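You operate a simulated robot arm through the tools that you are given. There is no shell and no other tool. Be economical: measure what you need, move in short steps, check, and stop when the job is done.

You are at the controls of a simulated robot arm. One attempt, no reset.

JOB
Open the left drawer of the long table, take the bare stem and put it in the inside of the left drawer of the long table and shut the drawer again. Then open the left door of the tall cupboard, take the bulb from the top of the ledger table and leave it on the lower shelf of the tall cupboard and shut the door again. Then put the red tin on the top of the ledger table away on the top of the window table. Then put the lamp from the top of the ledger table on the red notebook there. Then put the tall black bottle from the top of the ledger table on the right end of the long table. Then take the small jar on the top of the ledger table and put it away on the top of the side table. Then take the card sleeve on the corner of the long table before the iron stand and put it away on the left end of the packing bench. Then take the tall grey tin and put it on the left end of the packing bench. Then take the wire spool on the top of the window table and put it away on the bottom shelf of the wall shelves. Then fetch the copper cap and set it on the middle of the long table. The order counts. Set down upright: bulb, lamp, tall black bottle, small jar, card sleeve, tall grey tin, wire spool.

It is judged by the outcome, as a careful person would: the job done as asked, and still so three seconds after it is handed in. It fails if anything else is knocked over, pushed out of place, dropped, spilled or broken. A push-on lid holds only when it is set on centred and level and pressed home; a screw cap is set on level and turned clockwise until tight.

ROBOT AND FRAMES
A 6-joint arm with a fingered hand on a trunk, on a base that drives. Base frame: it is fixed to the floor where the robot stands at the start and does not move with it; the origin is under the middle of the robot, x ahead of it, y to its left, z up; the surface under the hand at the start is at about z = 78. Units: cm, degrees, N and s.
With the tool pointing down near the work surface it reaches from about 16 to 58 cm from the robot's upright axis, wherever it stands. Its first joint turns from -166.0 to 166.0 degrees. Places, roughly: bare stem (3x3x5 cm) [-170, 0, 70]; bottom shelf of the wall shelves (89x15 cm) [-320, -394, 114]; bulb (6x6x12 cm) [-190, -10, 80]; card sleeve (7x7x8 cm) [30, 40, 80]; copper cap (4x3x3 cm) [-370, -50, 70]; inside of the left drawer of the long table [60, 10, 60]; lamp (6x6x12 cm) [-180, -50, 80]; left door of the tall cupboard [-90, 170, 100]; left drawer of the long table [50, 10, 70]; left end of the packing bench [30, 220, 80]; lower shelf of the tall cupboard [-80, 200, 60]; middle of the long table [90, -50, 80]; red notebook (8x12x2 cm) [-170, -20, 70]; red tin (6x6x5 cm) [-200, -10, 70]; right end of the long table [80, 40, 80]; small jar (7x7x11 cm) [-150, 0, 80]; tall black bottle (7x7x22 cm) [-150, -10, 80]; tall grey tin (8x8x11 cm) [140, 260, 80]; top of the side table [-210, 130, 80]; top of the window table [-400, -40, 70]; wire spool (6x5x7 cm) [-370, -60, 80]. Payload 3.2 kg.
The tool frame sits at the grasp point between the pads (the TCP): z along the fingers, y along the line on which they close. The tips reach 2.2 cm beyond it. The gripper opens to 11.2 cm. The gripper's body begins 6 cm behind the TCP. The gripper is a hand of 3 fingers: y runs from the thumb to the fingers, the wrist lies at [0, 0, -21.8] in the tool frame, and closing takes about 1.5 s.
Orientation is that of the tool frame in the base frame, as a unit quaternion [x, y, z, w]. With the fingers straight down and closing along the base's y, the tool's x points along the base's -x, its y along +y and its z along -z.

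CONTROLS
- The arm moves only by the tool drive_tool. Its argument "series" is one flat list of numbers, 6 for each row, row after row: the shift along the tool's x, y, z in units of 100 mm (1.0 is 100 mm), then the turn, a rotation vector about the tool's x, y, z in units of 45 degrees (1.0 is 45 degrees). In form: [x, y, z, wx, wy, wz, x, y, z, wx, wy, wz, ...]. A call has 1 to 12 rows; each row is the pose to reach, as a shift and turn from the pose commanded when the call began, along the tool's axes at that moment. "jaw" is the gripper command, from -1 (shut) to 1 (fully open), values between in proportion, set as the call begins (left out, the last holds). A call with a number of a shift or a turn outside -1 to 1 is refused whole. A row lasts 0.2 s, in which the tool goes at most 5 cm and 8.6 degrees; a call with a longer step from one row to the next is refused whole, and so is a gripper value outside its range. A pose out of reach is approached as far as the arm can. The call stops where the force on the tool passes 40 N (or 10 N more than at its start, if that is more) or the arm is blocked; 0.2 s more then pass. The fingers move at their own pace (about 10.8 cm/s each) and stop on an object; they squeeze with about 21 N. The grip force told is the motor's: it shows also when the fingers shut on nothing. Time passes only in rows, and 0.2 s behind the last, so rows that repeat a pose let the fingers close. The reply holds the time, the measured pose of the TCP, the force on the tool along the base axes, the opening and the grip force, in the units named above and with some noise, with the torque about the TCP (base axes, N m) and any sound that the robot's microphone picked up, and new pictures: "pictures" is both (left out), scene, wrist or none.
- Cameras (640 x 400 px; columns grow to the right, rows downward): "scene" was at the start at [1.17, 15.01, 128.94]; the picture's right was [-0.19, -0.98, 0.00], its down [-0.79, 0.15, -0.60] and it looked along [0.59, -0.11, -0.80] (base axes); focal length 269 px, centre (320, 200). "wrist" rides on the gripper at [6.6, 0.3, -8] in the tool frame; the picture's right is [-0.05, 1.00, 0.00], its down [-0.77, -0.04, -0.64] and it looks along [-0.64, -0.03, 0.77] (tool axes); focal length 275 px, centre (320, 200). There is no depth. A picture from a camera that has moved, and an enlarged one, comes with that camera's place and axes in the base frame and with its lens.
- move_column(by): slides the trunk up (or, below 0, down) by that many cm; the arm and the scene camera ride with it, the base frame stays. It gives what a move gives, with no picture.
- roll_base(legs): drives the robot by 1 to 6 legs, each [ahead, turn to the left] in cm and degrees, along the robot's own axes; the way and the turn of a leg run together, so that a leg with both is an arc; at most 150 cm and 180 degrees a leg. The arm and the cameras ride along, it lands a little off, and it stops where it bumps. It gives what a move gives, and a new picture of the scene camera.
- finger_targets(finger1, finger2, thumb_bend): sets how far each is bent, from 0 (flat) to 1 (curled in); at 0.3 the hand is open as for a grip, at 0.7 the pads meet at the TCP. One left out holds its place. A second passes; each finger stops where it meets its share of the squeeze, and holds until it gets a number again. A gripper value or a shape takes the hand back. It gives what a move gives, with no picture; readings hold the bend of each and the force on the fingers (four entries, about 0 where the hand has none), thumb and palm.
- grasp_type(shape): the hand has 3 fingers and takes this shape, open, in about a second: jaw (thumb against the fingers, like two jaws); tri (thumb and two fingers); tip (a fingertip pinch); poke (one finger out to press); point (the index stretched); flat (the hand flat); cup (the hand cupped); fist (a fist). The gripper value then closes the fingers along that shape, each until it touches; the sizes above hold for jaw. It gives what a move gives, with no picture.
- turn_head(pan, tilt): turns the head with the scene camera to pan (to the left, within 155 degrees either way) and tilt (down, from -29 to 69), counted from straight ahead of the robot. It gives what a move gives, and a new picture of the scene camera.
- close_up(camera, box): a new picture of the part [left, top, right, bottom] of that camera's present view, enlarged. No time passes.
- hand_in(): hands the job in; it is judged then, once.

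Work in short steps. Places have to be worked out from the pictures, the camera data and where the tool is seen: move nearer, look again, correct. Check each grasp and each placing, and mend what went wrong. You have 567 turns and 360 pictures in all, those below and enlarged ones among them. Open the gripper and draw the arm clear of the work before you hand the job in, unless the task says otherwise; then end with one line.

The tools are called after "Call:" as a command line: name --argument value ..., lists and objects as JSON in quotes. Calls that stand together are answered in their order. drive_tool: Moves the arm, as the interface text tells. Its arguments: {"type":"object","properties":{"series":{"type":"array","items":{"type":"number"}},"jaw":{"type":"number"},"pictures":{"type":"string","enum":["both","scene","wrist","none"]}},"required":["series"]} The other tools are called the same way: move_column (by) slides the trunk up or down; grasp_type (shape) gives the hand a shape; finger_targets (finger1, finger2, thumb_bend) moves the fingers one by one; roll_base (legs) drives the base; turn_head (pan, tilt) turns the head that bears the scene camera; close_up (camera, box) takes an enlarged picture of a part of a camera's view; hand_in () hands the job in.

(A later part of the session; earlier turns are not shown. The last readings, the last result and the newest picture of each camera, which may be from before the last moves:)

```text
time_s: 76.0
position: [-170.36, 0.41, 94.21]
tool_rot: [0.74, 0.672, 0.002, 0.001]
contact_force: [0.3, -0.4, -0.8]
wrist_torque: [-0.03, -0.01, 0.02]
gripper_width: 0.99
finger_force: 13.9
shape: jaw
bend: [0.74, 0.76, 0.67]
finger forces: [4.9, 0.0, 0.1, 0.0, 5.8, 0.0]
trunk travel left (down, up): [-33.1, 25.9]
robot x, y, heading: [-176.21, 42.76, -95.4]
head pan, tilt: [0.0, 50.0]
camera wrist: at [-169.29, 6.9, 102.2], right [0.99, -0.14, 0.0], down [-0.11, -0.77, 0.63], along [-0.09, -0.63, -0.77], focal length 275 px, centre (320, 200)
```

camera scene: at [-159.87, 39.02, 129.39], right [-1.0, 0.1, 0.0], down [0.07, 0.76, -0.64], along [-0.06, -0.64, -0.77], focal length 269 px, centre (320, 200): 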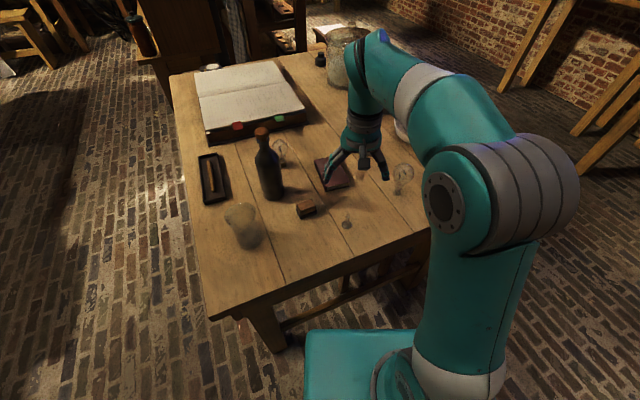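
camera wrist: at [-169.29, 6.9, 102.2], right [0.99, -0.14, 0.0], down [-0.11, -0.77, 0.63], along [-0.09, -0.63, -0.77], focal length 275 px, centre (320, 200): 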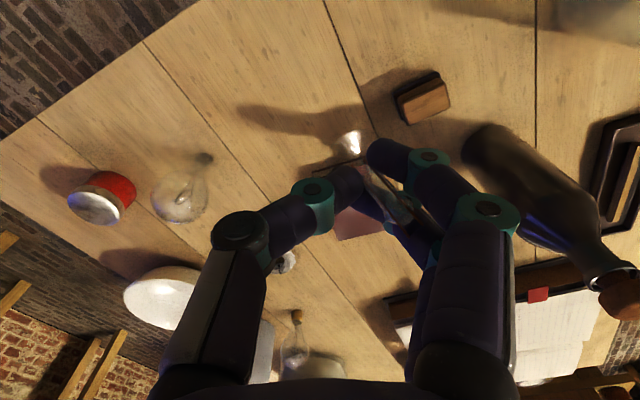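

The stem is held. I turn away and drive back to the open drawer, standing about 48 cm from its middle.

Call:
roll_base --legs '[[0, 110.2], [68.5, 0], [0, -56.3], [119, 0], [0, 60.7]]'

Call:
turn_head --pan 0 --tilt 55

```text
time_s: 95.3
position: [16.1, 6.19, 94.07]
tool_rot: [-0.18, 0.984, 0.001, 0.0]
contact_force: [0.2, 0.0, -1.0]
wrist_torque: [0.04, 0.01, -0.01]
gripper_width: 0.94
finger_force: 13.9
shape: jaw
bend: [0.74, 0.76, 0.67]
finger forces: [4.6, 0.0, 0.0, 0.0, 5.0, 0.0]
trunk travel left (down, up): [-33.1, 25.9]
robot x, y, heading: [-19.07, -17.29, 20.6]
head pan, tilt: [0.0, 50.0]
camera scene: at [-23.49, -1.65, 129.39], right [0.35, -0.94, 0.0], down [-0.72, -0.27, -0.64], along [0.6, 0.23, -0.77], focal length 269 px, centre (320, 200)
```

scene: 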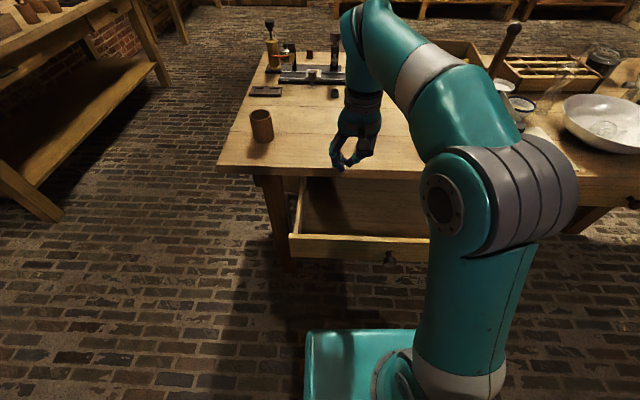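

```text
time_s: 95.9
position: [16.05, 6.25, 94.22]
tool_rot: [-0.179, 0.984, 0.001, -0.001]
contact_force: [-0.3, 0.3, -0.8]
wrist_torque: [0.03, 0.01, -0.02]
gripper_width: 0.92
finger_force: 14.0
shape: jaw
bend: [0.74, 0.76, 0.67]
finger forces: [4.7, 0.1, 0.1, 0.0, 5.2, 0.0]
trunk travel left (down, up): [-33.1, 25.9]
robot x, y, heading: [-19.15, -17.27, 20.7]
head pan, tilt: [0.0, 55.0]
camera scene: at [-23.94, -1.83, 128.74], right [0.35, -0.94, 0.0], down [-0.77, -0.29, -0.57], along [0.54, 0.2, -0.82], focal length 269 px, centre (320, 200)
```

scene: 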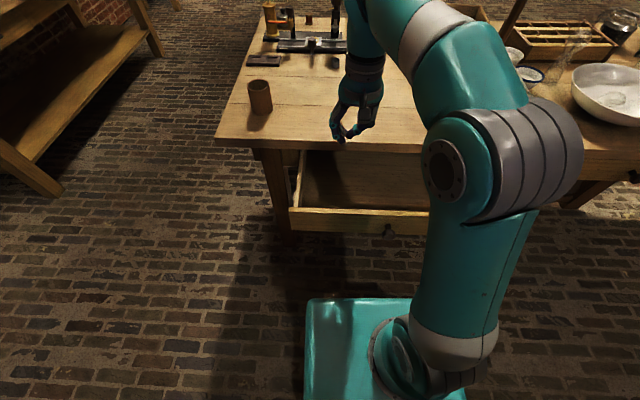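

The tool is over the open drawer already. I shift 4 cm inward and to the right, and descend.

Call:
drive_tool --series '[-0.2, -0.2, 0.1, 0, 0, 0, -0.4, -0.4, 0.4, 0, 0, 0, -0.4, -0.4, 0.8, 0, 0, 0, -0.4, -0.4, 1.0, 0, 0, 0]' --pictures "none"

Call:
drive_tool --series '[0, 0, 0.3, 0, 0, 0, 0, 0, 0.6, 0, 0, 0, 0, 0, 0.8, 0, 0, 0]' --pictures "both"

```text
time_s: 96.9
position: [21.25, 3.82, 84.07]
tool_rot: [-0.18, 0.984, 0.001, -0.001]
contact_force: [0.5, 0.2, -0.3]
wrist_torque: [-0.01, -0.02, 0.02]
gripper_width: 0.93
finger_force: 13.7
shape: jaw
bend: [0.74, 0.76, 0.67]
finger forces: [4.2, 0.0, 0.0, 0.0, 4.7, 0.0]
trunk travel left (down, up): [-33.1, 25.9]
robot x, y, heading: [-19.11, -17.58, 20.7]
head pan, tilt: [0.0, 55.0]
```

```text
time_s: 97.7
position: [21.18, 3.91, 76.09]
tool_rot: [-0.179, 0.984, 0.001, -0.002]
contact_force: [-0.1, 0.3, -0.1]
wrist_torque: [-0.01, -0.01, -0.02]
gripper_width: 0.91
finger_force: 13.7
shape: jaw
bend: [0.74, 0.76, 0.67]
finger forces: [3.7, 0.0, 0.0, 0.0, 4.6, 0.1]
trunk travel left (down, up): [-33.1, 25.9]
robot x, y, heading: [-18.74, -17.34, 20.8]
head pan, tilt: [0.0, 55.0]
camera scene: at [-23.94, -1.83, 128.74], right [0.35, -0.94, 0.0], down [-0.77, -0.29, -0.57], along [0.54, 0.2, -0.82], focal length 269 px, centre (320, 200)
camera wrist: at [15.0, 1.86, 84.14], right [-0.31, 0.95, 0.0], down [0.74, 0.24, 0.63], along [0.6, 0.2, -0.77], focal length 275 px, centre (320, 200)
```

scene: 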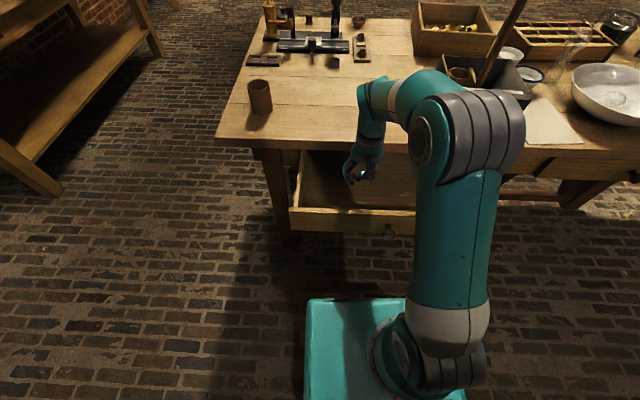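
wrist: 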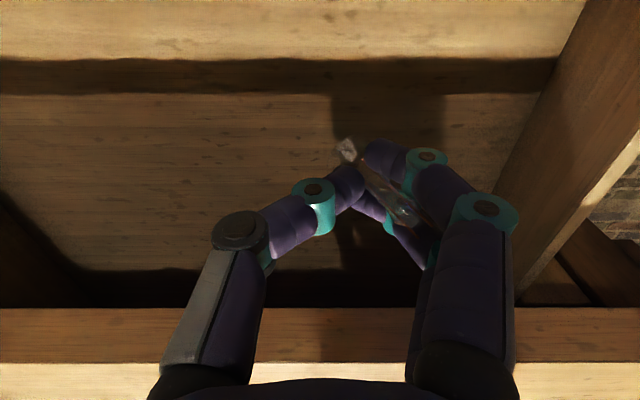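

The stem hangs well inside the drawer. I descend further toward the floor.

Call:
drive_tool --series '[0, 0, 0.3, 0, 0, 0, 0, 0, 0.6, 0, 0, 0]' --pictures "wrist"

```text
time_s: 98.3
position: [21.27, 3.91, 70.15]
tool_rot: [-0.179, 0.984, 0.001, -0.001]
contact_force: [0.3, 0.5, -0.4]
wrist_torque: [0.03, 0.03, 0.0]
gripper_width: 0.89
finger_force: 14.1
shape: jaw
bend: [0.74, 0.76, 0.67]
finger forces: [3.6, 0.1, 0.0, 0.0, 4.3, 0.0]
trunk travel left (down, up): [-33.1, 25.9]
robot x, y, heading: [-19.39, -17.49, 20.9]
head pan, tilt: [0.0, 55.0]
camera wrist: at [15.05, 1.86, 78.18], right [-0.31, 0.95, 0.0], down [0.74, 0.24, 0.63], along [0.6, 0.2, -0.77], focal length 275 px, centre (320, 200)
```

wrist: 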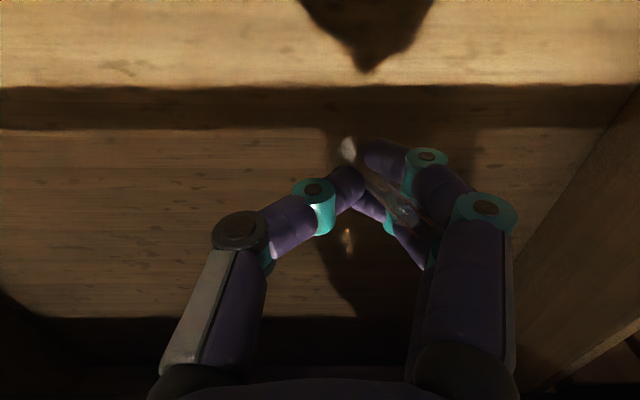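

Shadows show still some room; I go down a further 4 cm in fine steps.

Call:
drive_tool --series '[0, 0, 0.1, 0, 0, 0, 0, 0, 0.2, 0, 0, 0, 0, 0, 0.3, 0, 0, 0]' --pictures "wrist"

```text
time_s: 99.1
position: [21.18, 3.95, 67.25]
tool_rot: [-0.179, 0.984, 0.001, -0.001]
contact_force: [0.5, -0.6, -0.3]
wrist_torque: [-0.02, -0.02, -0.01]
gripper_width: 0.91
finger_force: 14.1
shape: jaw
bend: [0.74, 0.76, 0.67]
finger forces: [3.7, 0.1, 0.0, 0.0, 4.3, 0.0]
trunk travel left (down, up): [-33.1, 25.9]
robot x, y, heading: [-18.91, -17.11, 20.5]
head pan, tilt: [0.0, 55.0]
camera wrist: at [15.03, 1.86, 75.19], right [-0.31, 0.95, 0.0], down [0.74, 0.24, 0.63], along [0.6, 0.2, -0.77], focal length 275 px, centre (320, 200)
```

wrist: 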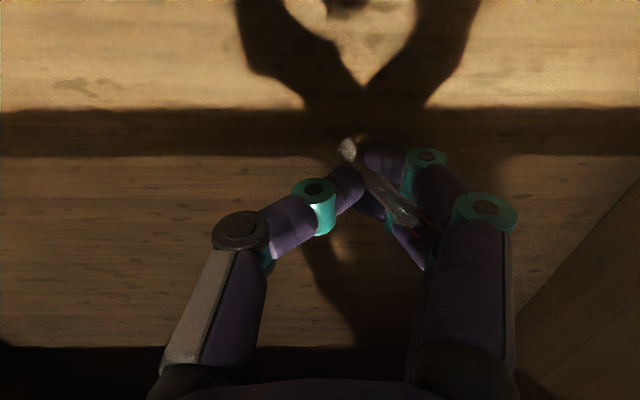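

Still free; I continue down in 0.8 cm rows.

Call:
drive_tool --series '[0, 0, 0.08, 0, 0, 0, 0, 0, 0.16, 0, 0, 0, 0, 0, 0.24, 0, 0, 0]' --pictures "wrist"

```text
time_s: 99.8
position: [21.33, 3.85, 65.94]
tool_rot: [-0.178, 0.984, 0.003, 0.005]
contact_force: [1.6, -4.2, 28.7]
wrist_torque: [0.58, 0.33, 0.06]
gripper_width: 1.13
finger_force: 14.4
shape: jaw
bend: [0.76, 0.77, 0.67]
finger forces: [17.4, 3.9, 0.1, 0.0, 20.3, 0.0]
trunk travel left (down, up): [-33.1, 25.9]
robot x, y, heading: [-19.28, -17.8, 20.6]
head pan, tilt: [0.0, 55.0]
stopped in row 3: the force on the tool passed its limit at 47 N (the readings are from after the stop); the commanded pose is now the measured one
camera wrist: at [15.19, 1.76, 73.88], right [-0.31, 0.95, 0.0], down [0.73, 0.23, 0.64], along [0.61, 0.2, -0.77], focal length 275 px, centre (320, 200)
```

wrist: 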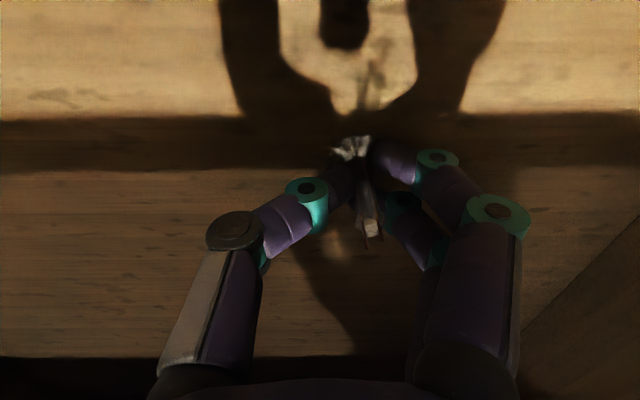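

The stem stands on the drawer floor. I ease up 4 mm, open, and rise.

Call:
drive_tool --series '[0, 0, -0.04, 0, 0, 0, 0, 0, -0.04, 0, 0, 0]' --pictures "none"

Call:
drive_tool --series '[0, 0, 0, 0, 0, 0, 0, 0, 0, 0, 0, 0, 0, 0, 0, 0, 0, 0, 0, 0, 0, 0, 0, 0]' --jaw 0.2 --pictures "wrist"

Call:
drive_tool --series '[0, 0, -0.3, 0, 0, 0, 0, 0, -0.7, 0, 0, 0, 0, 0, -1.0, 0, 0, 0]' --pictures "wrist"

```text
time_s: 100.4
position: [21.28, 3.75, 66.04]
tool_rot: [-0.18, 0.984, 0.002, 0.002]
contact_force: [3.3, -2.1, 10.3]
wrist_torque: [0.2, 0.12, -0.08]
gripper_width: 1.08
finger_force: 13.8
shape: jaw
bend: [0.75, 0.77, 0.67]
finger forces: [7.3, 1.1, 0.0, 0.0, 11.3, 0.1]
trunk travel left (down, up): [-33.1, 25.9]
robot x, y, heading: [-19.04, -17.73, 20.7]
head pan, tilt: [0.0, 55.0]
```

```text
time_s: 101.4
position: [21.29, 3.87, 66.03]
tool_rot: [-0.178, 0.984, 0.001, 0.0]
contact_force: [0.4, 0.0, -0.9]
wrist_torque: [0.03, 0.01, -0.03]
gripper_width: 6.67
finger_force: 0.1
shape: jaw
bend: [0.71, 0.71, 0.71]
finger forces: [0.0, 0.0, 0.0, 0.1, 0.0, 0.0]
trunk travel left (down, up): [-33.1, 25.9]
robot x, y, heading: [-19.25, -17.54, 20.7]
head pan, tilt: [0.0, 55.0]
camera wrist: at [15.16, 1.84, 74.03], right [-0.31, 0.95, 0.0], down [0.73, 0.24, 0.64], along [0.61, 0.2, -0.77], focal length 275 px, centre (320, 200)
```

wrist: 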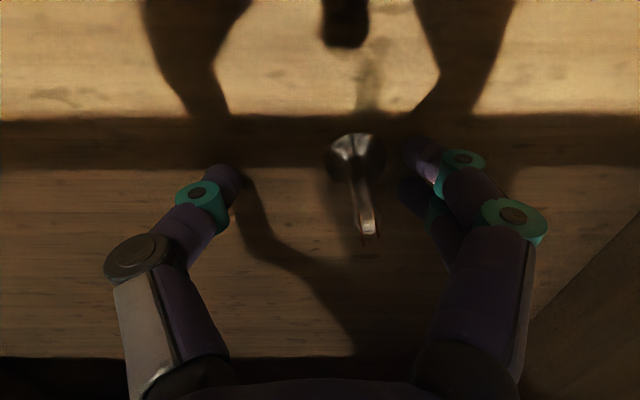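

```text
time_s: 102.2
position: [21.21, 3.86, 76.14]
tool_rot: [-0.179, 0.984, 0.001, 0.002]
contact_force: [-0.7, 0.9, 0.5]
wrist_torque: [0.01, -0.03, -0.01]
gripper_width: 6.68
finger_force: 0.1
shape: jaw
bend: [0.71, 0.71, 0.71]
finger forces: [0.0, 0.0, 0.0, 0.0, 0.1, 0.0]
trunk travel left (down, up): [-33.1, 25.9]
robot x, y, heading: [-18.83, -17.87, 20.7]
head pan, tilt: [0.0, 55.0]
camera wrist: at [15.07, 1.75, 84.07], right [-0.31, 0.95, 0.0], down [0.73, 0.24, 0.64], along [0.61, 0.2, -0.77], focal length 275 px, centre (320, 200)
```

wrist: 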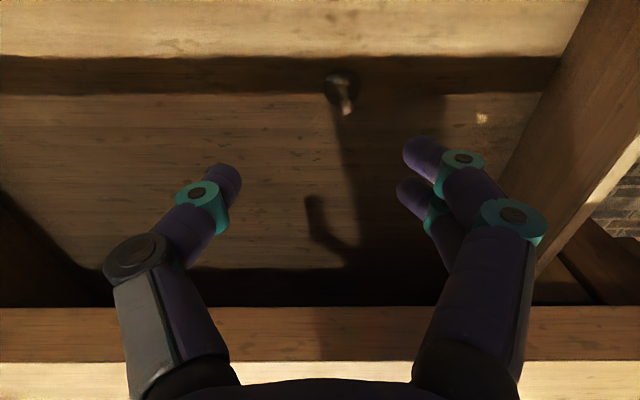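

The stem stands in the drawer. I rise and back off to get in front of the drawer.

Call:
drive_tool --series '[0, 0, -0.4, 0, 0, 0, 0, 0, -0.8, 0, 0, 0, 0, 0, -1.0, 0, 0, 0]' --pictures "none" --jaw -1

Call:
roll_base --legs '[[-34, 0]]'

Call:
drive_tool --series '[0, -0.2, 0, 0, -0.17, 0, 0, -0.4, 0, 0, -0.34, 0, 0, -0.6, 0, 0, -0.51, 0, 0, -0.8, 0, 0, -0.68, 0, 0, -0.9, 0, 0, -0.85, 0, 0, -0.95, 0, 0, -1, 0]' --pictures "scene"

```text
time_s: 103.0
position: [21.13, 3.77, 86.02]
tool_rot: [-0.178, 0.984, 0.001, 0.002]
contact_force: [0.3, -0.4, 1.1]
wrist_torque: [0.0, 0.02, -0.01]
gripper_width: 0.0
finger_force: 22.0
shape: jaw
bend: [0.66, 0.66, 0.67]
finger forces: [0.0, 0.1, 0.0, 0.0, 0.0, 0.0]
trunk travel left (down, up): [-33.1, 25.9]
robot x, y, heading: [-19.08, -17.58, 20.7]
head pan, tilt: [0.0, 55.0]
```

```text
time_s: 105.3
position: [-10.94, -8.39, 85.92]
tool_rot: [-0.177, 0.984, 0.002, 0.002]
contact_force: [-0.7, -0.3, -1.1]
wrist_torque: [0.0, -0.04, -0.02]
gripper_width: 0.0
finger_force: 20.4
shape: jaw
bend: [0.66, 0.66, 0.67]
finger forces: [0.1, 0.0, 0.1, 0.0, 0.0, 0.0]
trunk travel left (down, up): [-33.1, 25.9]
robot x, y, heading: [-51.24, -29.39, 20.4]
head pan, tilt: [0.0, 55.0]
camera scene: at [-56.18, -13.97, 128.74], right [0.35, -0.94, 0.0], down [-0.77, -0.29, -0.57], along [0.54, 0.2, -0.82], focal length 269 px, centre (320, 200)
```

scene: 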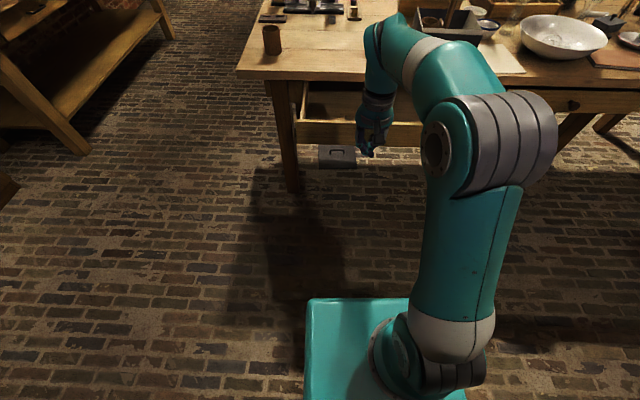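

```text
time_s: 106.7
position: [-7.69, -17.33, 85.95]
tool_rot: [-0.163, 0.909, 0.067, 0.379]
contact_force: [-0.7, 0.3, -0.8]
wrist_torque: [0.0, 0.02, -0.01]
gripper_width: 0.0
finger_force: 20.7
shape: jaw
bend: [0.66, 0.66, 0.67]
finger forces: [0.0, 0.0, 0.0, 0.0, 0.0, 0.0]
trunk travel left (down, up): [-33.1, 25.9]
robot x, y, heading: [-51.62, -29.87, 21.0]
head pan, tilt: [0.0, 55.0]
camera scene: at [-56.18, -13.98, 128.74], right [0.35, -0.94, 0.0], down [-0.77, -0.29, -0.57], along [0.54, 0.2, -0.82], focal length 269 px, centre (320, 200)
```

scene: 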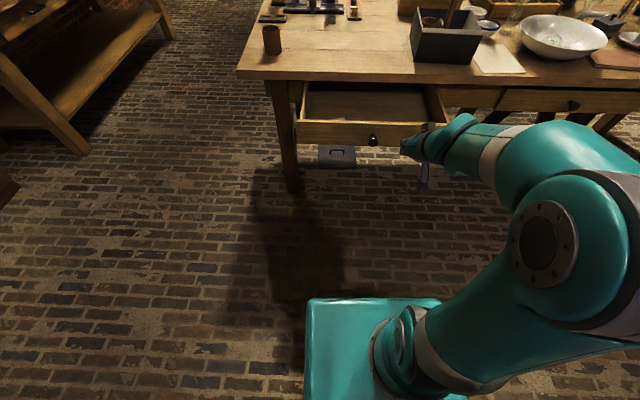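

I lower the trunk 19 cm and align the closed fingers with the knob, then push by driving forward.

Call:
move_column --by -19.3

Call:
drive_tool --series '[0, 0.23, 0, 0, 0, 0]' --pictures "scene"

```text
time_s: 108.8
position: [-7.65, -17.29, 66.64]
tool_rot: [-0.164, 0.908, 0.069, 0.379]
contact_force: [0.5, -0.6, 0.4]
wrist_torque: [-0.01, 0.0, -0.01]
gripper_width: 0.01
finger_force: 21.0
shape: jaw
bend: [0.66, 0.66, 0.67]
finger forces: [0.0, 0.0, 0.0, 0.0, 0.0, 0.0]
trunk travel left (down, up): [-13.8, 45.2]
robot x, y, heading: [-51.28, -29.57, 20.6]
head pan, tilt: [0.0, 55.0]
```

```text
time_s: 109.2
position: [-8.38, -15.12, 66.64]
tool_rot: [-0.165, 0.908, 0.069, 0.379]
contact_force: [-0.4, 0.0, 0.6]
wrist_torque: [0.01, -0.03, 0.02]
gripper_width: 0.02
finger_force: 21.2
shape: jaw
bend: [0.66, 0.66, 0.67]
finger forces: [0.1, 0.1, 0.0, 0.0, 0.1, 0.0]
trunk travel left (down, up): [-13.8, 45.2]
robot x, y, heading: [-51.35, -30.05, 20.6]
head pan, tilt: [0.0, 55.0]
camera scene: at [-56.18, -13.98, 109.44], right [0.35, -0.94, 0.0], down [-0.77, -0.29, -0.57], along [0.54, 0.2, -0.82], focal length 269 px, centre (320, 200)
```

scene: 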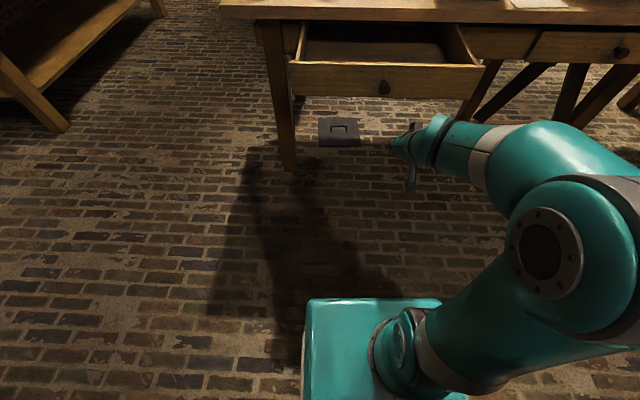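

Drive forward 30 cm, then check.

Call:
roll_base --legs '[[30, 0]]'

```text
time_s: 111.2
position: [20.08, -4.33, 66.78]
tool_rot: [-0.165, 0.908, 0.069, 0.379]
contact_force: [0.0, -0.6, -1.0]
wrist_torque: [0.02, 0.0, -0.01]
gripper_width: 0.01
finger_force: 21.3
shape: jaw
bend: [0.66, 0.67, 0.75]
finger forces: [0.0, 0.0, 0.0, 0.0, 0.0, 0.0]
trunk travel left (down, up): [-13.8, 45.2]
robot x, y, heading: [-22.91, -19.29, 20.3]
head pan, tilt: [0.0, 55.0]
camera scene: at [-27.87, -3.32, 109.44], right [0.35, -0.94, 0.0], down [-0.77, -0.29, -0.57], along [0.54, 0.2, -0.82], focal length 269 px, centre (320, 200)
```

scene: 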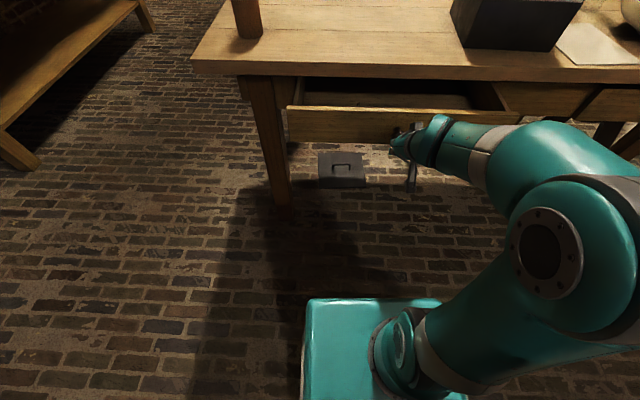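

Pushing works. I continue 10 cm.

Call:
roll_base --legs '[[10, 0]]'

```text
time_s: 112.4
position: [29.28, -0.89, 66.66]
tool_rot: [-0.165, 0.908, 0.07, 0.378]
contact_force: [-0.1, 0.6, 0.2]
wrist_torque: [-0.02, -0.01, -0.03]
gripper_width: 0.01
finger_force: 21.4
shape: jaw
bend: [0.66, 0.67, 0.75]
finger forces: [0.0, 0.0, 0.0, 0.1, 0.1, 0.1]
trunk travel left (down, up): [-13.8, 45.2]
robot x, y, heading: [-13.83, -15.66, 20.5]
head pan, tilt: [0.0, 55.0]
camera scene: at [-18.48, 0.22, 109.44], right [0.35, -0.94, 0.0], down [-0.77, -0.29, -0.57], along [0.54, 0.2, -0.82], focal length 269 px, centre (320, 200)
```

scene: 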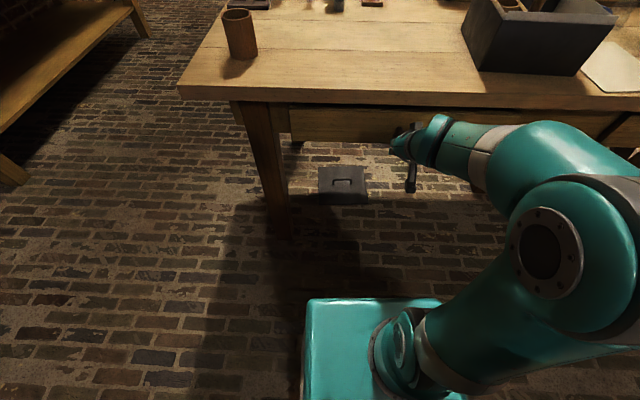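

Nearly shut. I press the last bit with the arm in small steps until resistance.

Call:
drive_tool --series '[-0.07, 0, 0.07, 0, 0, 0, -0.14, 0, 0.14, 0, 0, 0, -0.21, 0, 0.21, 0, 0, 0, -0.28, 0, 0.28, 0, 0, 0]' --pictures "both"

```text
time_s: 113.2
position: [31.2, 0.05, 66.22]
tool_rot: [-0.165, 0.912, 0.071, 0.37]
contact_force: [-18.2, -3.0, 1.7]
wrist_torque: [-0.01, -0.05, -0.31]
gripper_width: 0.03
finger_force: 20.6
shape: jaw
bend: [0.66, 0.73, 0.75]
finger forces: [0.1, 21.9, 0.0, 0.1, 0.1, 0.0]
trunk travel left (down, up): [-13.8, 45.2]
robot x, y, heading: [-13.95, -15.8, 20.8]
head pan, tilt: [0.0, 55.0]
stopped in row 3: the force on the tool passed its limit at 48 N (the readings are from after the stop); the commanded pose is now the measured one
camera scene: at [-18.74, 0.15, 109.45], right [0.35, -0.93, 0.0], down [-0.76, -0.29, -0.57], along [0.54, 0.2, -0.82], focal length 269 px, centre (320, 200)
camera wrist: at [21.47, -3.27, 67.38], right [-0.32, 0.95, 0.04], down [0.12, 0.0, 0.99], along [0.94, 0.32, -0.11], focal length 275 px, centre (320, 200)
```

scene: 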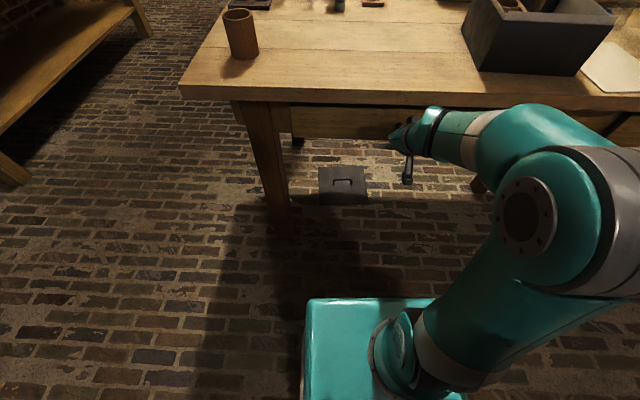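
wrist: 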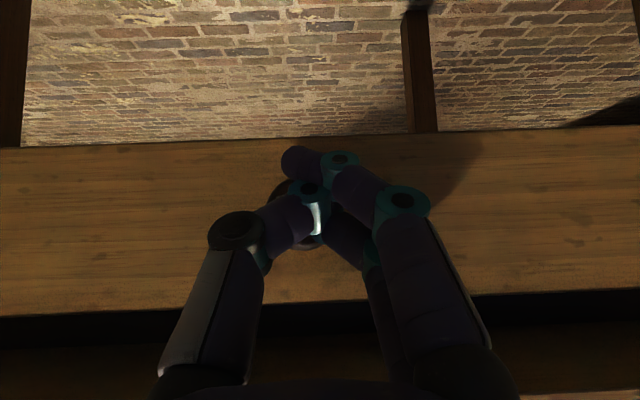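

It met firm resistance. I back off and check the knob's position against the shut one.

Call:
roll_base --legs '[[-36, 0]]'

Call:
close_up --camera "scene" --box '[220, 20, 540, 220]'

```text
time_s: 115.5
position: [-1.98, -12.66, 66.28]
tool_rot: [-0.165, 0.911, 0.071, 0.371]
contact_force: [0.3, 0.3, 0.1]
wrist_torque: [0.01, 0.0, -0.04]
gripper_width: 0.0
finger_force: 21.2
shape: jaw
bend: [0.66, 0.67, 0.75]
finger forces: [0.0, 0.0, 0.0, 0.0, 0.0, 0.0]
trunk travel left (down, up): [-13.8, 45.2]
robot x, y, heading: [-47.65, -28.36, 20.6]
head pan, tilt: [0.0, 55.0]
camera scene: at [-52.09, -12.55, 109.44], right [0.36, -0.93, 0.0], down [-0.77, -0.29, -0.57], along [0.54, 0.2, -0.82], focal length 269 px, centre (320, 200)
```

scene: 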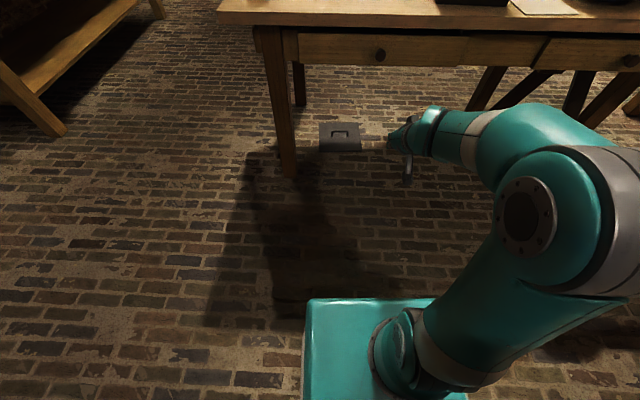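

```text
2.00 times, centred on (380, 120) of scene
camera zoom: at [-52.09, -12.55, 109.44], right [0.36, -0.93, 0.0], down [-0.77, -0.29, -0.57], along [0.54, 0.2, -0.82], focal length 537 px, centre (200, 360)
```

zoom: 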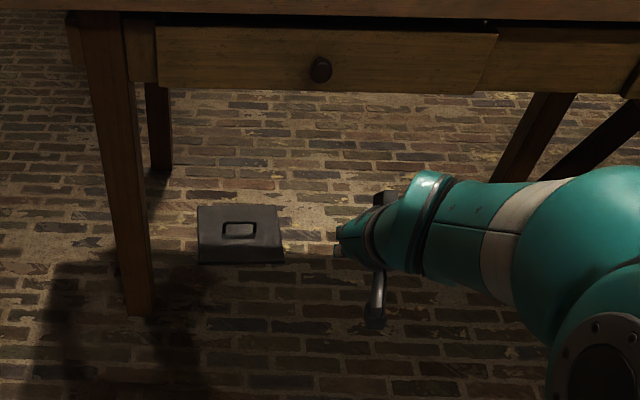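

The knob is back at its shut position. Next the cupboard: I raise the trunk and drive toward its front, facing about heading 109°.

Call:
move_column --by 35

Call:
roll_base --legs '[[0, 66.7], [115, 0], [0, 21.8]]'

Call:
turn_head --pan 0 --tilt 25

```text
time_s: 118.9
position: [-2.3, -12.62, 101.24]
tool_rot: [-0.165, 0.911, 0.072, 0.371]
contact_force: [0.4, -0.2, -0.4]
wrist_torque: [0.0, -0.02, 0.01]
gripper_width: 0.01
finger_force: 21.2
shape: jaw
bend: [0.66, 0.67, 0.75]
finger forces: [0.0, 0.0, 0.0, 0.0, 0.1, 0.0]
trunk travel left (down, up): [-48.8, 10.2]
robot x, y, heading: [-47.47, -28.44, 20.7]
head pan, tilt: [0.0, 55.0]
```

```text
time_s: 128.8
position: [-56.19, 132.25, 101.31]
tool_rot: [0.754, -0.537, -0.31, -0.216]
contact_force: [-0.5, 0.0, -0.5]
wrist_torque: [-0.04, -0.02, -0.02]
gripper_width: 0.01
finger_force: 21.5
shape: jaw
bend: [0.66, 0.67, 0.75]
finger forces: [0.1, 0.1, 0.1, 0.1, 0.0, 0.0]
trunk travel left (down, up): [-48.8, 10.2]
robot x, y, heading: [-41.49, 86.96, 109.4]
head pan, tilt: [0.0, 55.0]
camera scene: at [-57.74, 82.26, 144.44], right [0.94, 0.33, 0.0], down [0.27, -0.77, -0.57], along [-0.19, 0.54, -0.82], focal length 269 px, centre (320, 200)
```

scene: 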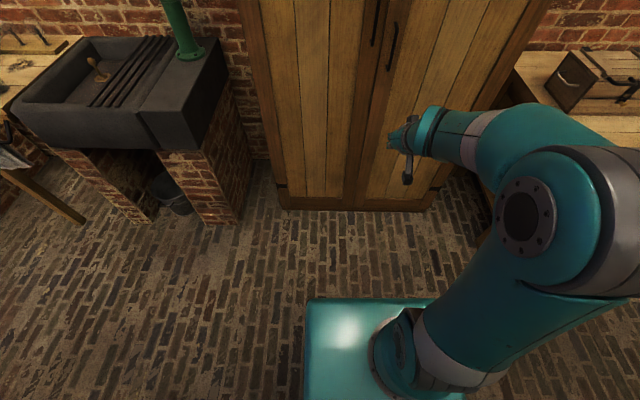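

```text
time_s: 129.8
position: [-56.2, 132.19, 101.25]
tool_rot: [0.754, -0.537, -0.311, -0.216]
contact_force: [0.1, 1.0, 0.4]
wrist_torque: [-0.03, -0.02, 0.01]
gripper_width: 0.01
finger_force: 21.8
shape: jaw
bend: [0.66, 0.67, 0.75]
finger forces: [0.0, 0.0, 0.0, 0.1, 0.0, 0.0]
trunk travel left (down, up): [-48.8, 10.2]
robot x, y, heading: [-41.65, 86.89, 109.7]
head pan, tilt: [0.0, 25.0]
camera scene: at [-58.4, 84.15, 148.83], right [0.94, 0.33, 0.0], down [0.14, -0.4, -0.91], along [-0.3, 0.85, -0.42], focal length 269 px, centre (320, 200)
```

scene: 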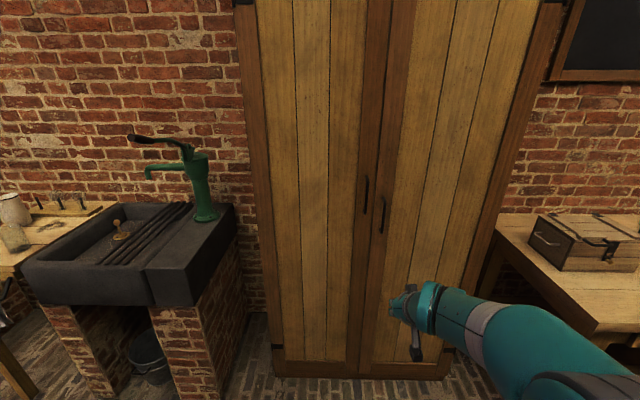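

The left handle works out to (-72,171,110). I level the hand, narrow the jaw, and raise the trunk to handle height.

Call:
drive_tool --series '[-0.1, 0, 0.1, 0, -0.17, 0, -0.2, 0, 0.2, 0, -0.34, 0, -0.3, 0, 0.3, 0, -0.51, 0, -0.4, 0, 0.4, 0, -0.68, 0, -0.5, 0, 0.5, 0, -0.85, 0, -0.5, 0.16, 0.5, 0, -1, 0]' --jaw 0 --pictures "none"

Call:
move_column --by 9

Call:
roll_base --legs '[[20, 0]]'

Call:
drive_tool --series '[0, 0, 0, 0, 0, 0]' --pictures "wrist"

```text
time_s: 131.2
position: [-60.06, 138.39, 101.11]
tool_rot: [0.578, -0.413, -0.576, -0.404]
contact_force: [-0.7, 0.3, -0.4]
wrist_torque: [0.04, -0.04, -0.01]
gripper_width: 5.62
finger_force: 0.0
shape: jaw
bend: [0.72, 0.72, 0.7]
finger forces: [0.0, 0.0, 0.0, 0.0, 0.0, 0.0]
out of reach, approached as far as the arm can: row 1
trunk travel left (down, up): [-48.8, 10.2]
robot x, y, heading: [-41.64, 86.56, 109.5]
head pan, tilt: [0.0, 25.0]
```

```text
time_s: 132.4
position: [-60.01, 138.49, 110.13]
tool_rot: [0.578, -0.412, -0.576, -0.405]
contact_force: [-0.4, 0.2, 0.2]
wrist_torque: [0.01, 0.0, -0.03]
gripper_width: 5.6
finger_force: 0.1
shape: jaw
bend: [0.72, 0.72, 0.7]
finger forces: [0.0, 0.1, 0.1, 0.0, 0.1, 0.0]
trunk travel left (down, up): [-57.8, 1.2]
robot x, y, heading: [-41.81, 86.79, 109.5]
head pan, tilt: [0.0, 25.0]
```

```text
time_s: 134.0
position: [-66.91, 157.49, 110.12]
tool_rot: [0.579, -0.413, -0.576, -0.403]
contact_force: [0.1, 0.4, 0.0]
wrist_torque: [0.02, 0.03, 0.01]
gripper_width: 5.58
finger_force: 0.0
shape: jaw
bend: [0.72, 0.72, 0.7]
finger forces: [0.0, 0.0, 0.0, 0.0, 0.1, 0.0]
trunk travel left (down, up): [-57.8, 1.2]
robot x, y, heading: [-48.33, 106.04, 109.6]
head pan, tilt: [0.0, 25.0]
camera scene: at [-65.18, 103.33, 157.83], right [0.94, 0.33, 0.0], down [0.14, -0.4, -0.91], along [-0.3, 0.85, -0.42], focal length 269 px, centre (320, 200)
```

scene: 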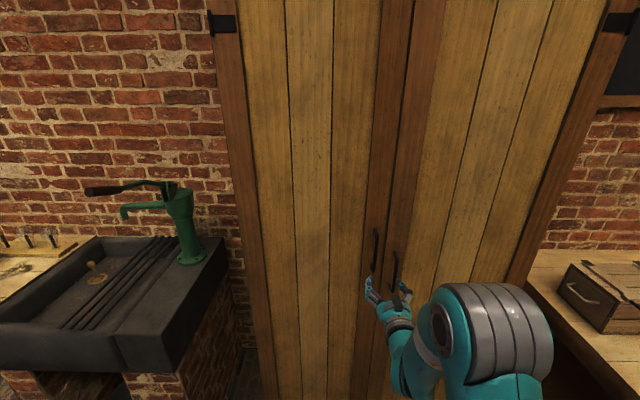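

```text
time_s: 134.4
position: [-66.82, 157.52, 110.17]
tool_rot: [0.579, -0.413, -0.576, -0.404]
contact_force: [0.3, 0.0, 0.1]
wrist_torque: [0.0, 0.02, 0.02]
gripper_width: 5.56
finger_force: 0.2
shape: jaw
bend: [0.72, 0.72, 0.7]
finger forces: [0.1, 0.0, 0.0, 0.0, 0.1, 0.1]
trunk travel left (down, up): [-57.8, 1.2]
robot x, y, heading: [-48.25, 105.63, 109.5]
head pan, tilt: [0.0, 25.0]
camera wrist: at [-64.36, 149.74, 103.61], right [-0.94, -0.33, 0.05], down [0.25, -0.58, 0.78], along [-0.23, 0.75, 0.63], focal length 275 px, centre (320, 200)
```

wrist: 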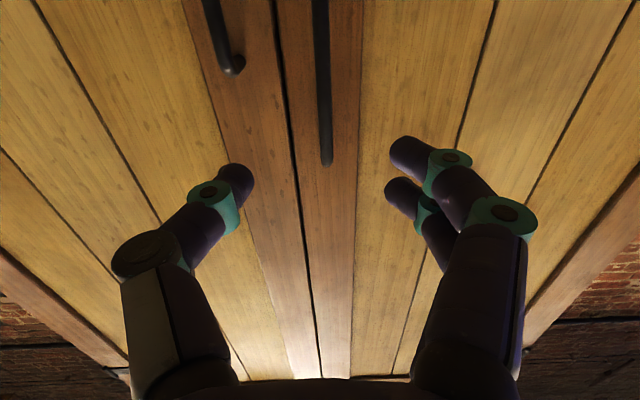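

Aligned on the left handle (bar z 102–118), 14.6 cm ahead. I drive 10 cm, then check before the last bit.

Call:
roll_base --legs '[[10, 0]]'

Call:
drive_tool --series '[0, 0, 0.1, 0, 0, 0, 0, 0, 0.2, 0, 0, 0]' --pictures "wrist"

```text
time_s: 135.6
position: [-70.27, 167.09, 110.06]
tool_rot: [0.579, -0.413, -0.576, -0.404]
contact_force: [-0.7, 0.2, 0.0]
wrist_torque: [0.0, -0.01, -0.02]
gripper_width: 5.58
finger_force: 0.0
shape: jaw
bend: [0.72, 0.72, 0.7]
finger forces: [0.1, 0.0, 0.0, 0.0, 0.0, 0.0]
trunk travel left (down, up): [-57.8, 1.2]
robot x, y, heading: [-51.82, 115.77, 109.4]
head pan, tilt: [0.0, 25.0]
camera scene: at [-68.54, 112.83, 157.83], right [0.94, 0.33, 0.0], down [0.14, -0.4, -0.91], along [-0.3, 0.85, -0.42], focal length 269 px, centre (320, 200)
```

scene: 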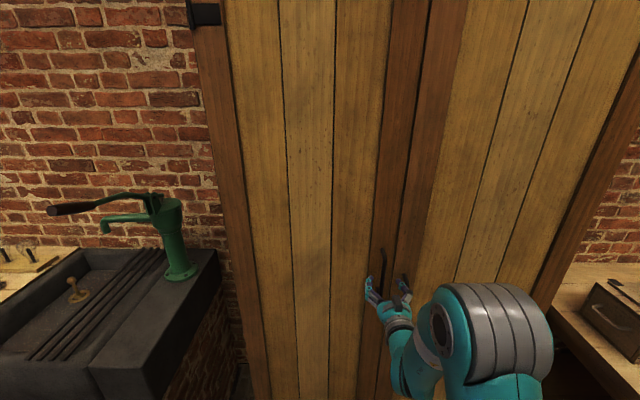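

```text
time_s: 136.2
position: [-70.75, 168.81, 110.08]
tool_rot: [0.578, -0.413, -0.576, -0.404]
contact_force: [0.2, -0.3, -0.7]
wrist_torque: [-0.01, -0.03, 0.0]
gripper_width: 5.6
finger_force: 0.0
shape: jaw
bend: [0.72, 0.72, 0.7]
finger forces: [0.0, 0.1, 0.0, 0.0, 0.1, 0.0]
trunk travel left (down, up): [-57.8, 1.2]
robot x, y, heading: [-51.45, 115.39, 109.5]
head pan, tilt: [0.0, 25.0]
camera wrist: at [-68.35, 161.07, 103.58], right [-0.94, -0.33, 0.05], down [0.25, -0.58, 0.78], along [-0.23, 0.75, 0.63], focal length 275 px, centre (320, 200)
```

wrist: 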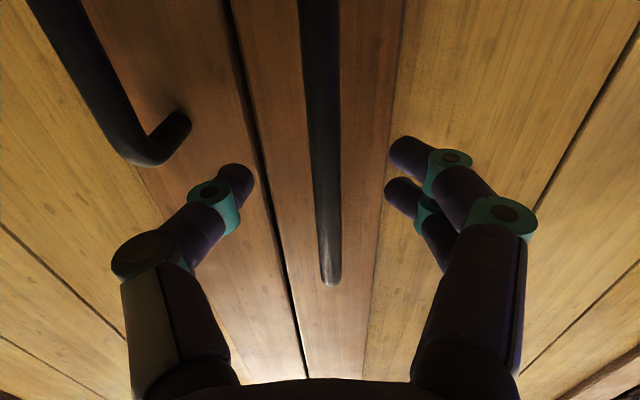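

The bar is about 1 cm ahead of the TCP, centred between the fingers. I advance 0.8 and close.

Call:
drive_tool --series '[0, 0, 0.08, 0, 0, 0, 0, 0, 0.08, 0, 0, 0]' --pictures "none"

Call:
drive_tool --series '[0, 0, 0, 0, 0, 0, 0, 0, 0, 0, 0, 0, 0, 0, 0, 0, 0, 0, 0, 0, 0, 0, 0, 0]' --jaw -1 --pictures "wrist"

```text
time_s: 136.8
position: [-71.12, 169.54, 110.08]
tool_rot: [0.578, -0.413, -0.575, -0.406]
contact_force: [0.3, 0.3, 0.5]
wrist_torque: [-0.02, 0.0, -0.01]
gripper_width: 5.6
finger_force: 0.1
shape: jaw
bend: [0.72, 0.72, 0.7]
finger forces: [0.0, 0.1, 0.0, 0.0, 0.1, 0.1]
trunk travel left (down, up): [-57.8, 1.2]
robot x, y, heading: [-51.37, 115.17, 109.4]
head pan, tilt: [0.0, 25.0]
```

```text
time_s: 137.8
position: [-71.14, 169.61, 110.11]
tool_rot: [0.578, -0.413, -0.575, -0.404]
contact_force: [0.6, 1.0, 0.1]
wrist_torque: [-0.01, -0.02, 0.02]
gripper_width: 0.01
finger_force: 20.6
shape: jaw
bend: [0.65, 0.65, 0.66]
finger forces: [1.7, 1.8, 0.0, 0.0, 1.5, 0.1]
trunk travel left (down, up): [-57.8, 1.2]
robot x, y, heading: [-51.28, 115.31, 109.6]
head pan, tilt: [0.0, 25.0]
camera wrist: at [-68.62, 161.82, 103.58], right [-0.94, -0.33, 0.05], down [0.25, -0.58, 0.78], along [-0.23, 0.75, 0.63], focal length 275 px, centre (320, 200)
```

wrist: 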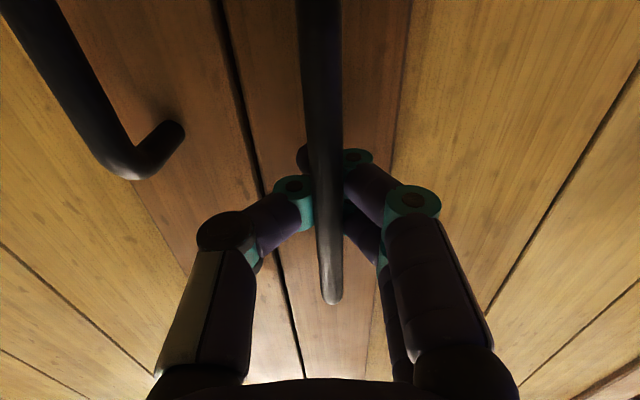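

The fingertips have closed behind the bar as a hook. I pull by backing with a slight left turn to follow the door's arc.

Call:
roll_base --legs '[[-9, 2.5], [-9, 5]]'

```text
time_s: 139.6
position: [-71.6, 150.0, 110.04]
tool_rot: [0.605, -0.373, -0.6, -0.368]
contact_force: [-31.7, 7.8, 4.8]
wrist_torque: [-0.09, 0.03, -0.55]
gripper_width: 0.01
finger_force: 20.9
shape: jaw
bend: [0.67, 0.67, 0.73]
finger forces: [16.9, 17.1, 0.0, 0.0, 0.4, 0.0]
trunk travel left (down, up): [-57.8, 1.2]
robot x, y, heading: [-44.87, 98.3, 117.0]
head pan, tilt: [0.0, 25.0]
camera scene: at [-61.86, 93.89, 157.77], right [0.89, 0.45, 0.0], down [0.2, -0.38, -0.91], along [-0.41, 0.81, -0.42], focal length 269 px, centre (320, 200)
```

scene: 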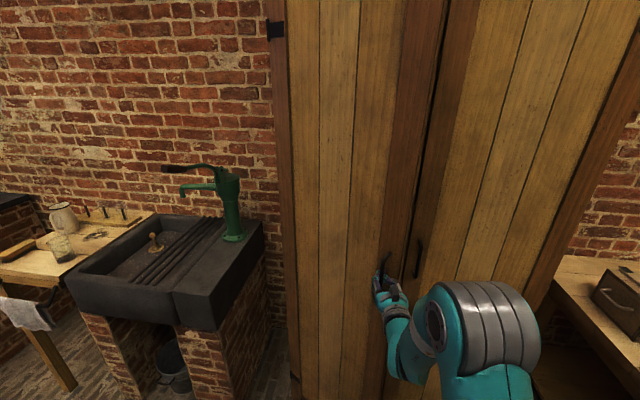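

The door is open about 27°. I relax the sideways load, release, and draw back.

Call:
drive_tool --series '[0, 0.15, 0, 0, 0, 0, 0, 0.25, 0, 0, 0, 0]' --pictures "none"

Call:
drive_tool --series '[0, 0, 0, 0, 0, 0, 0, 0, 0, 0, 0, 0, 0, 0, 0, 0, 0, 0, 0, 0, 0, 0, 0, 0]' --jaw 0 --pictures "wrist"

```text
time_s: 140.2
position: [-73.38, 148.87, 110.24]
tool_rot: [0.603, -0.375, -0.601, -0.367]
contact_force: [0.6, -0.2, -0.7]
wrist_torque: [-0.01, -0.01, 0.01]
gripper_width: 0.02
finger_force: 20.7
shape: jaw
bend: [0.68, 0.69, 0.74]
finger forces: [0.1, 0.0, 0.1, 0.1, 0.0, 0.0]
trunk travel left (down, up): [-57.8, 1.2]
robot x, y, heading: [-44.94, 98.97, 116.9]
head pan, tilt: [0.0, 25.0]
```

```text
time_s: 141.2
position: [-73.36, 148.76, 110.17]
tool_rot: [0.604, -0.373, -0.602, -0.366]
contact_force: [-0.4, 0.0, -0.5]
wrist_torque: [0.03, 0.01, -0.02]
gripper_width: 5.62
finger_force: 0.0
shape: jaw
bend: [0.72, 0.72, 0.7]
finger forces: [0.1, 0.0, 0.1, 0.0, 0.0, 0.1]
trunk travel left (down, up): [-57.8, 1.2]
robot x, y, heading: [-44.65, 98.65, 117.1]
head pan, tilt: [0.0, 25.0]
camera wrist: at [-69.86, 141.45, 103.64], right [-0.89, -0.45, 0.05], down [0.32, -0.54, 0.78], along [-0.32, 0.71, 0.63], focal length 275 px, centre (320, 200)
```

wrist: 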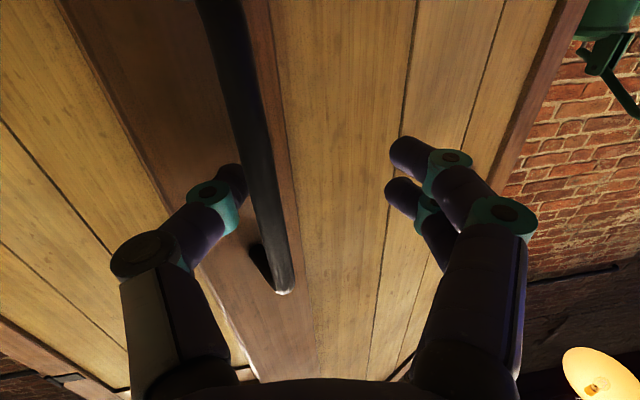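

Draw the hand straight back 10 cm.

Call:
drive_tool --series '[0, 0, -0.3, 0, 0, 0, 0, 0, -0.6, 0, 0, 0, 0, 0, -0.9, 0, 0, 0]' --pictures "both"

```text
time_s: 142.0
position: [-70.2, 142.42, 110.37]
tool_rot: [0.604, -0.373, -0.602, -0.366]
contact_force: [-0.4, -0.5, 0.1]
wrist_torque: [0.01, -0.03, -0.05]
gripper_width: 5.6
finger_force: 0.0
shape: jaw
bend: [0.72, 0.72, 0.7]
finger forces: [0.0, 0.0, 0.0, 0.0, 0.0, 0.0]
out of reach, approached as far as the arm can: row 3
trunk travel left (down, up): [-57.8, 1.2]
robot x, y, heading: [-44.86, 98.89, 117.2]
head pan, tilt: [0.0, 25.0]
camera scene: at [-61.15, 93.92, 157.84], right [0.89, 0.45, 0.0], down [0.19, -0.38, -0.91], along [-0.41, 0.81, -0.42], focal length 269 px, centre (320, 200)
camera wrist: at [-66.65, 134.91, 103.71], right [-0.89, -0.45, 0.05], down [0.32, -0.54, 0.78], along [-0.32, 0.71, 0.63], focal length 275 px, centre (320, 200)
```

scene: 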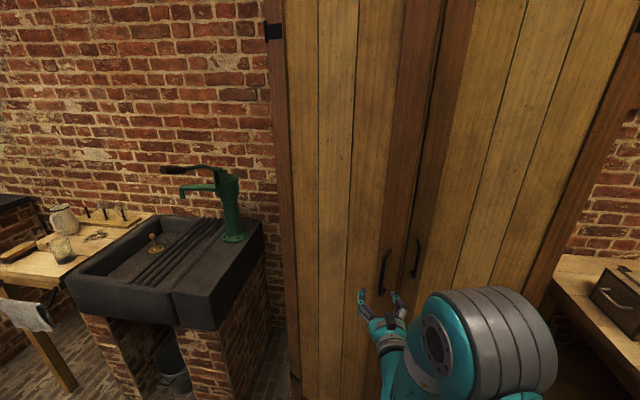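
wrist: 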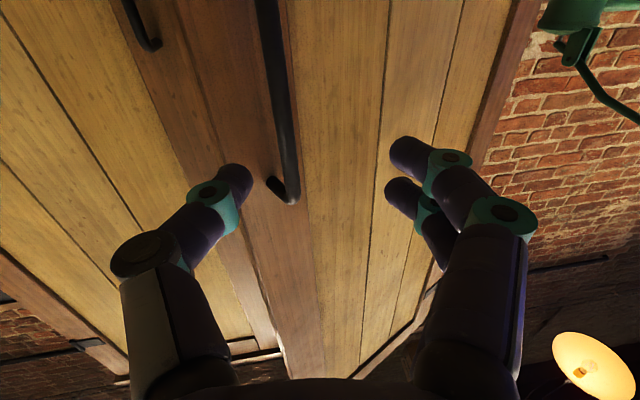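

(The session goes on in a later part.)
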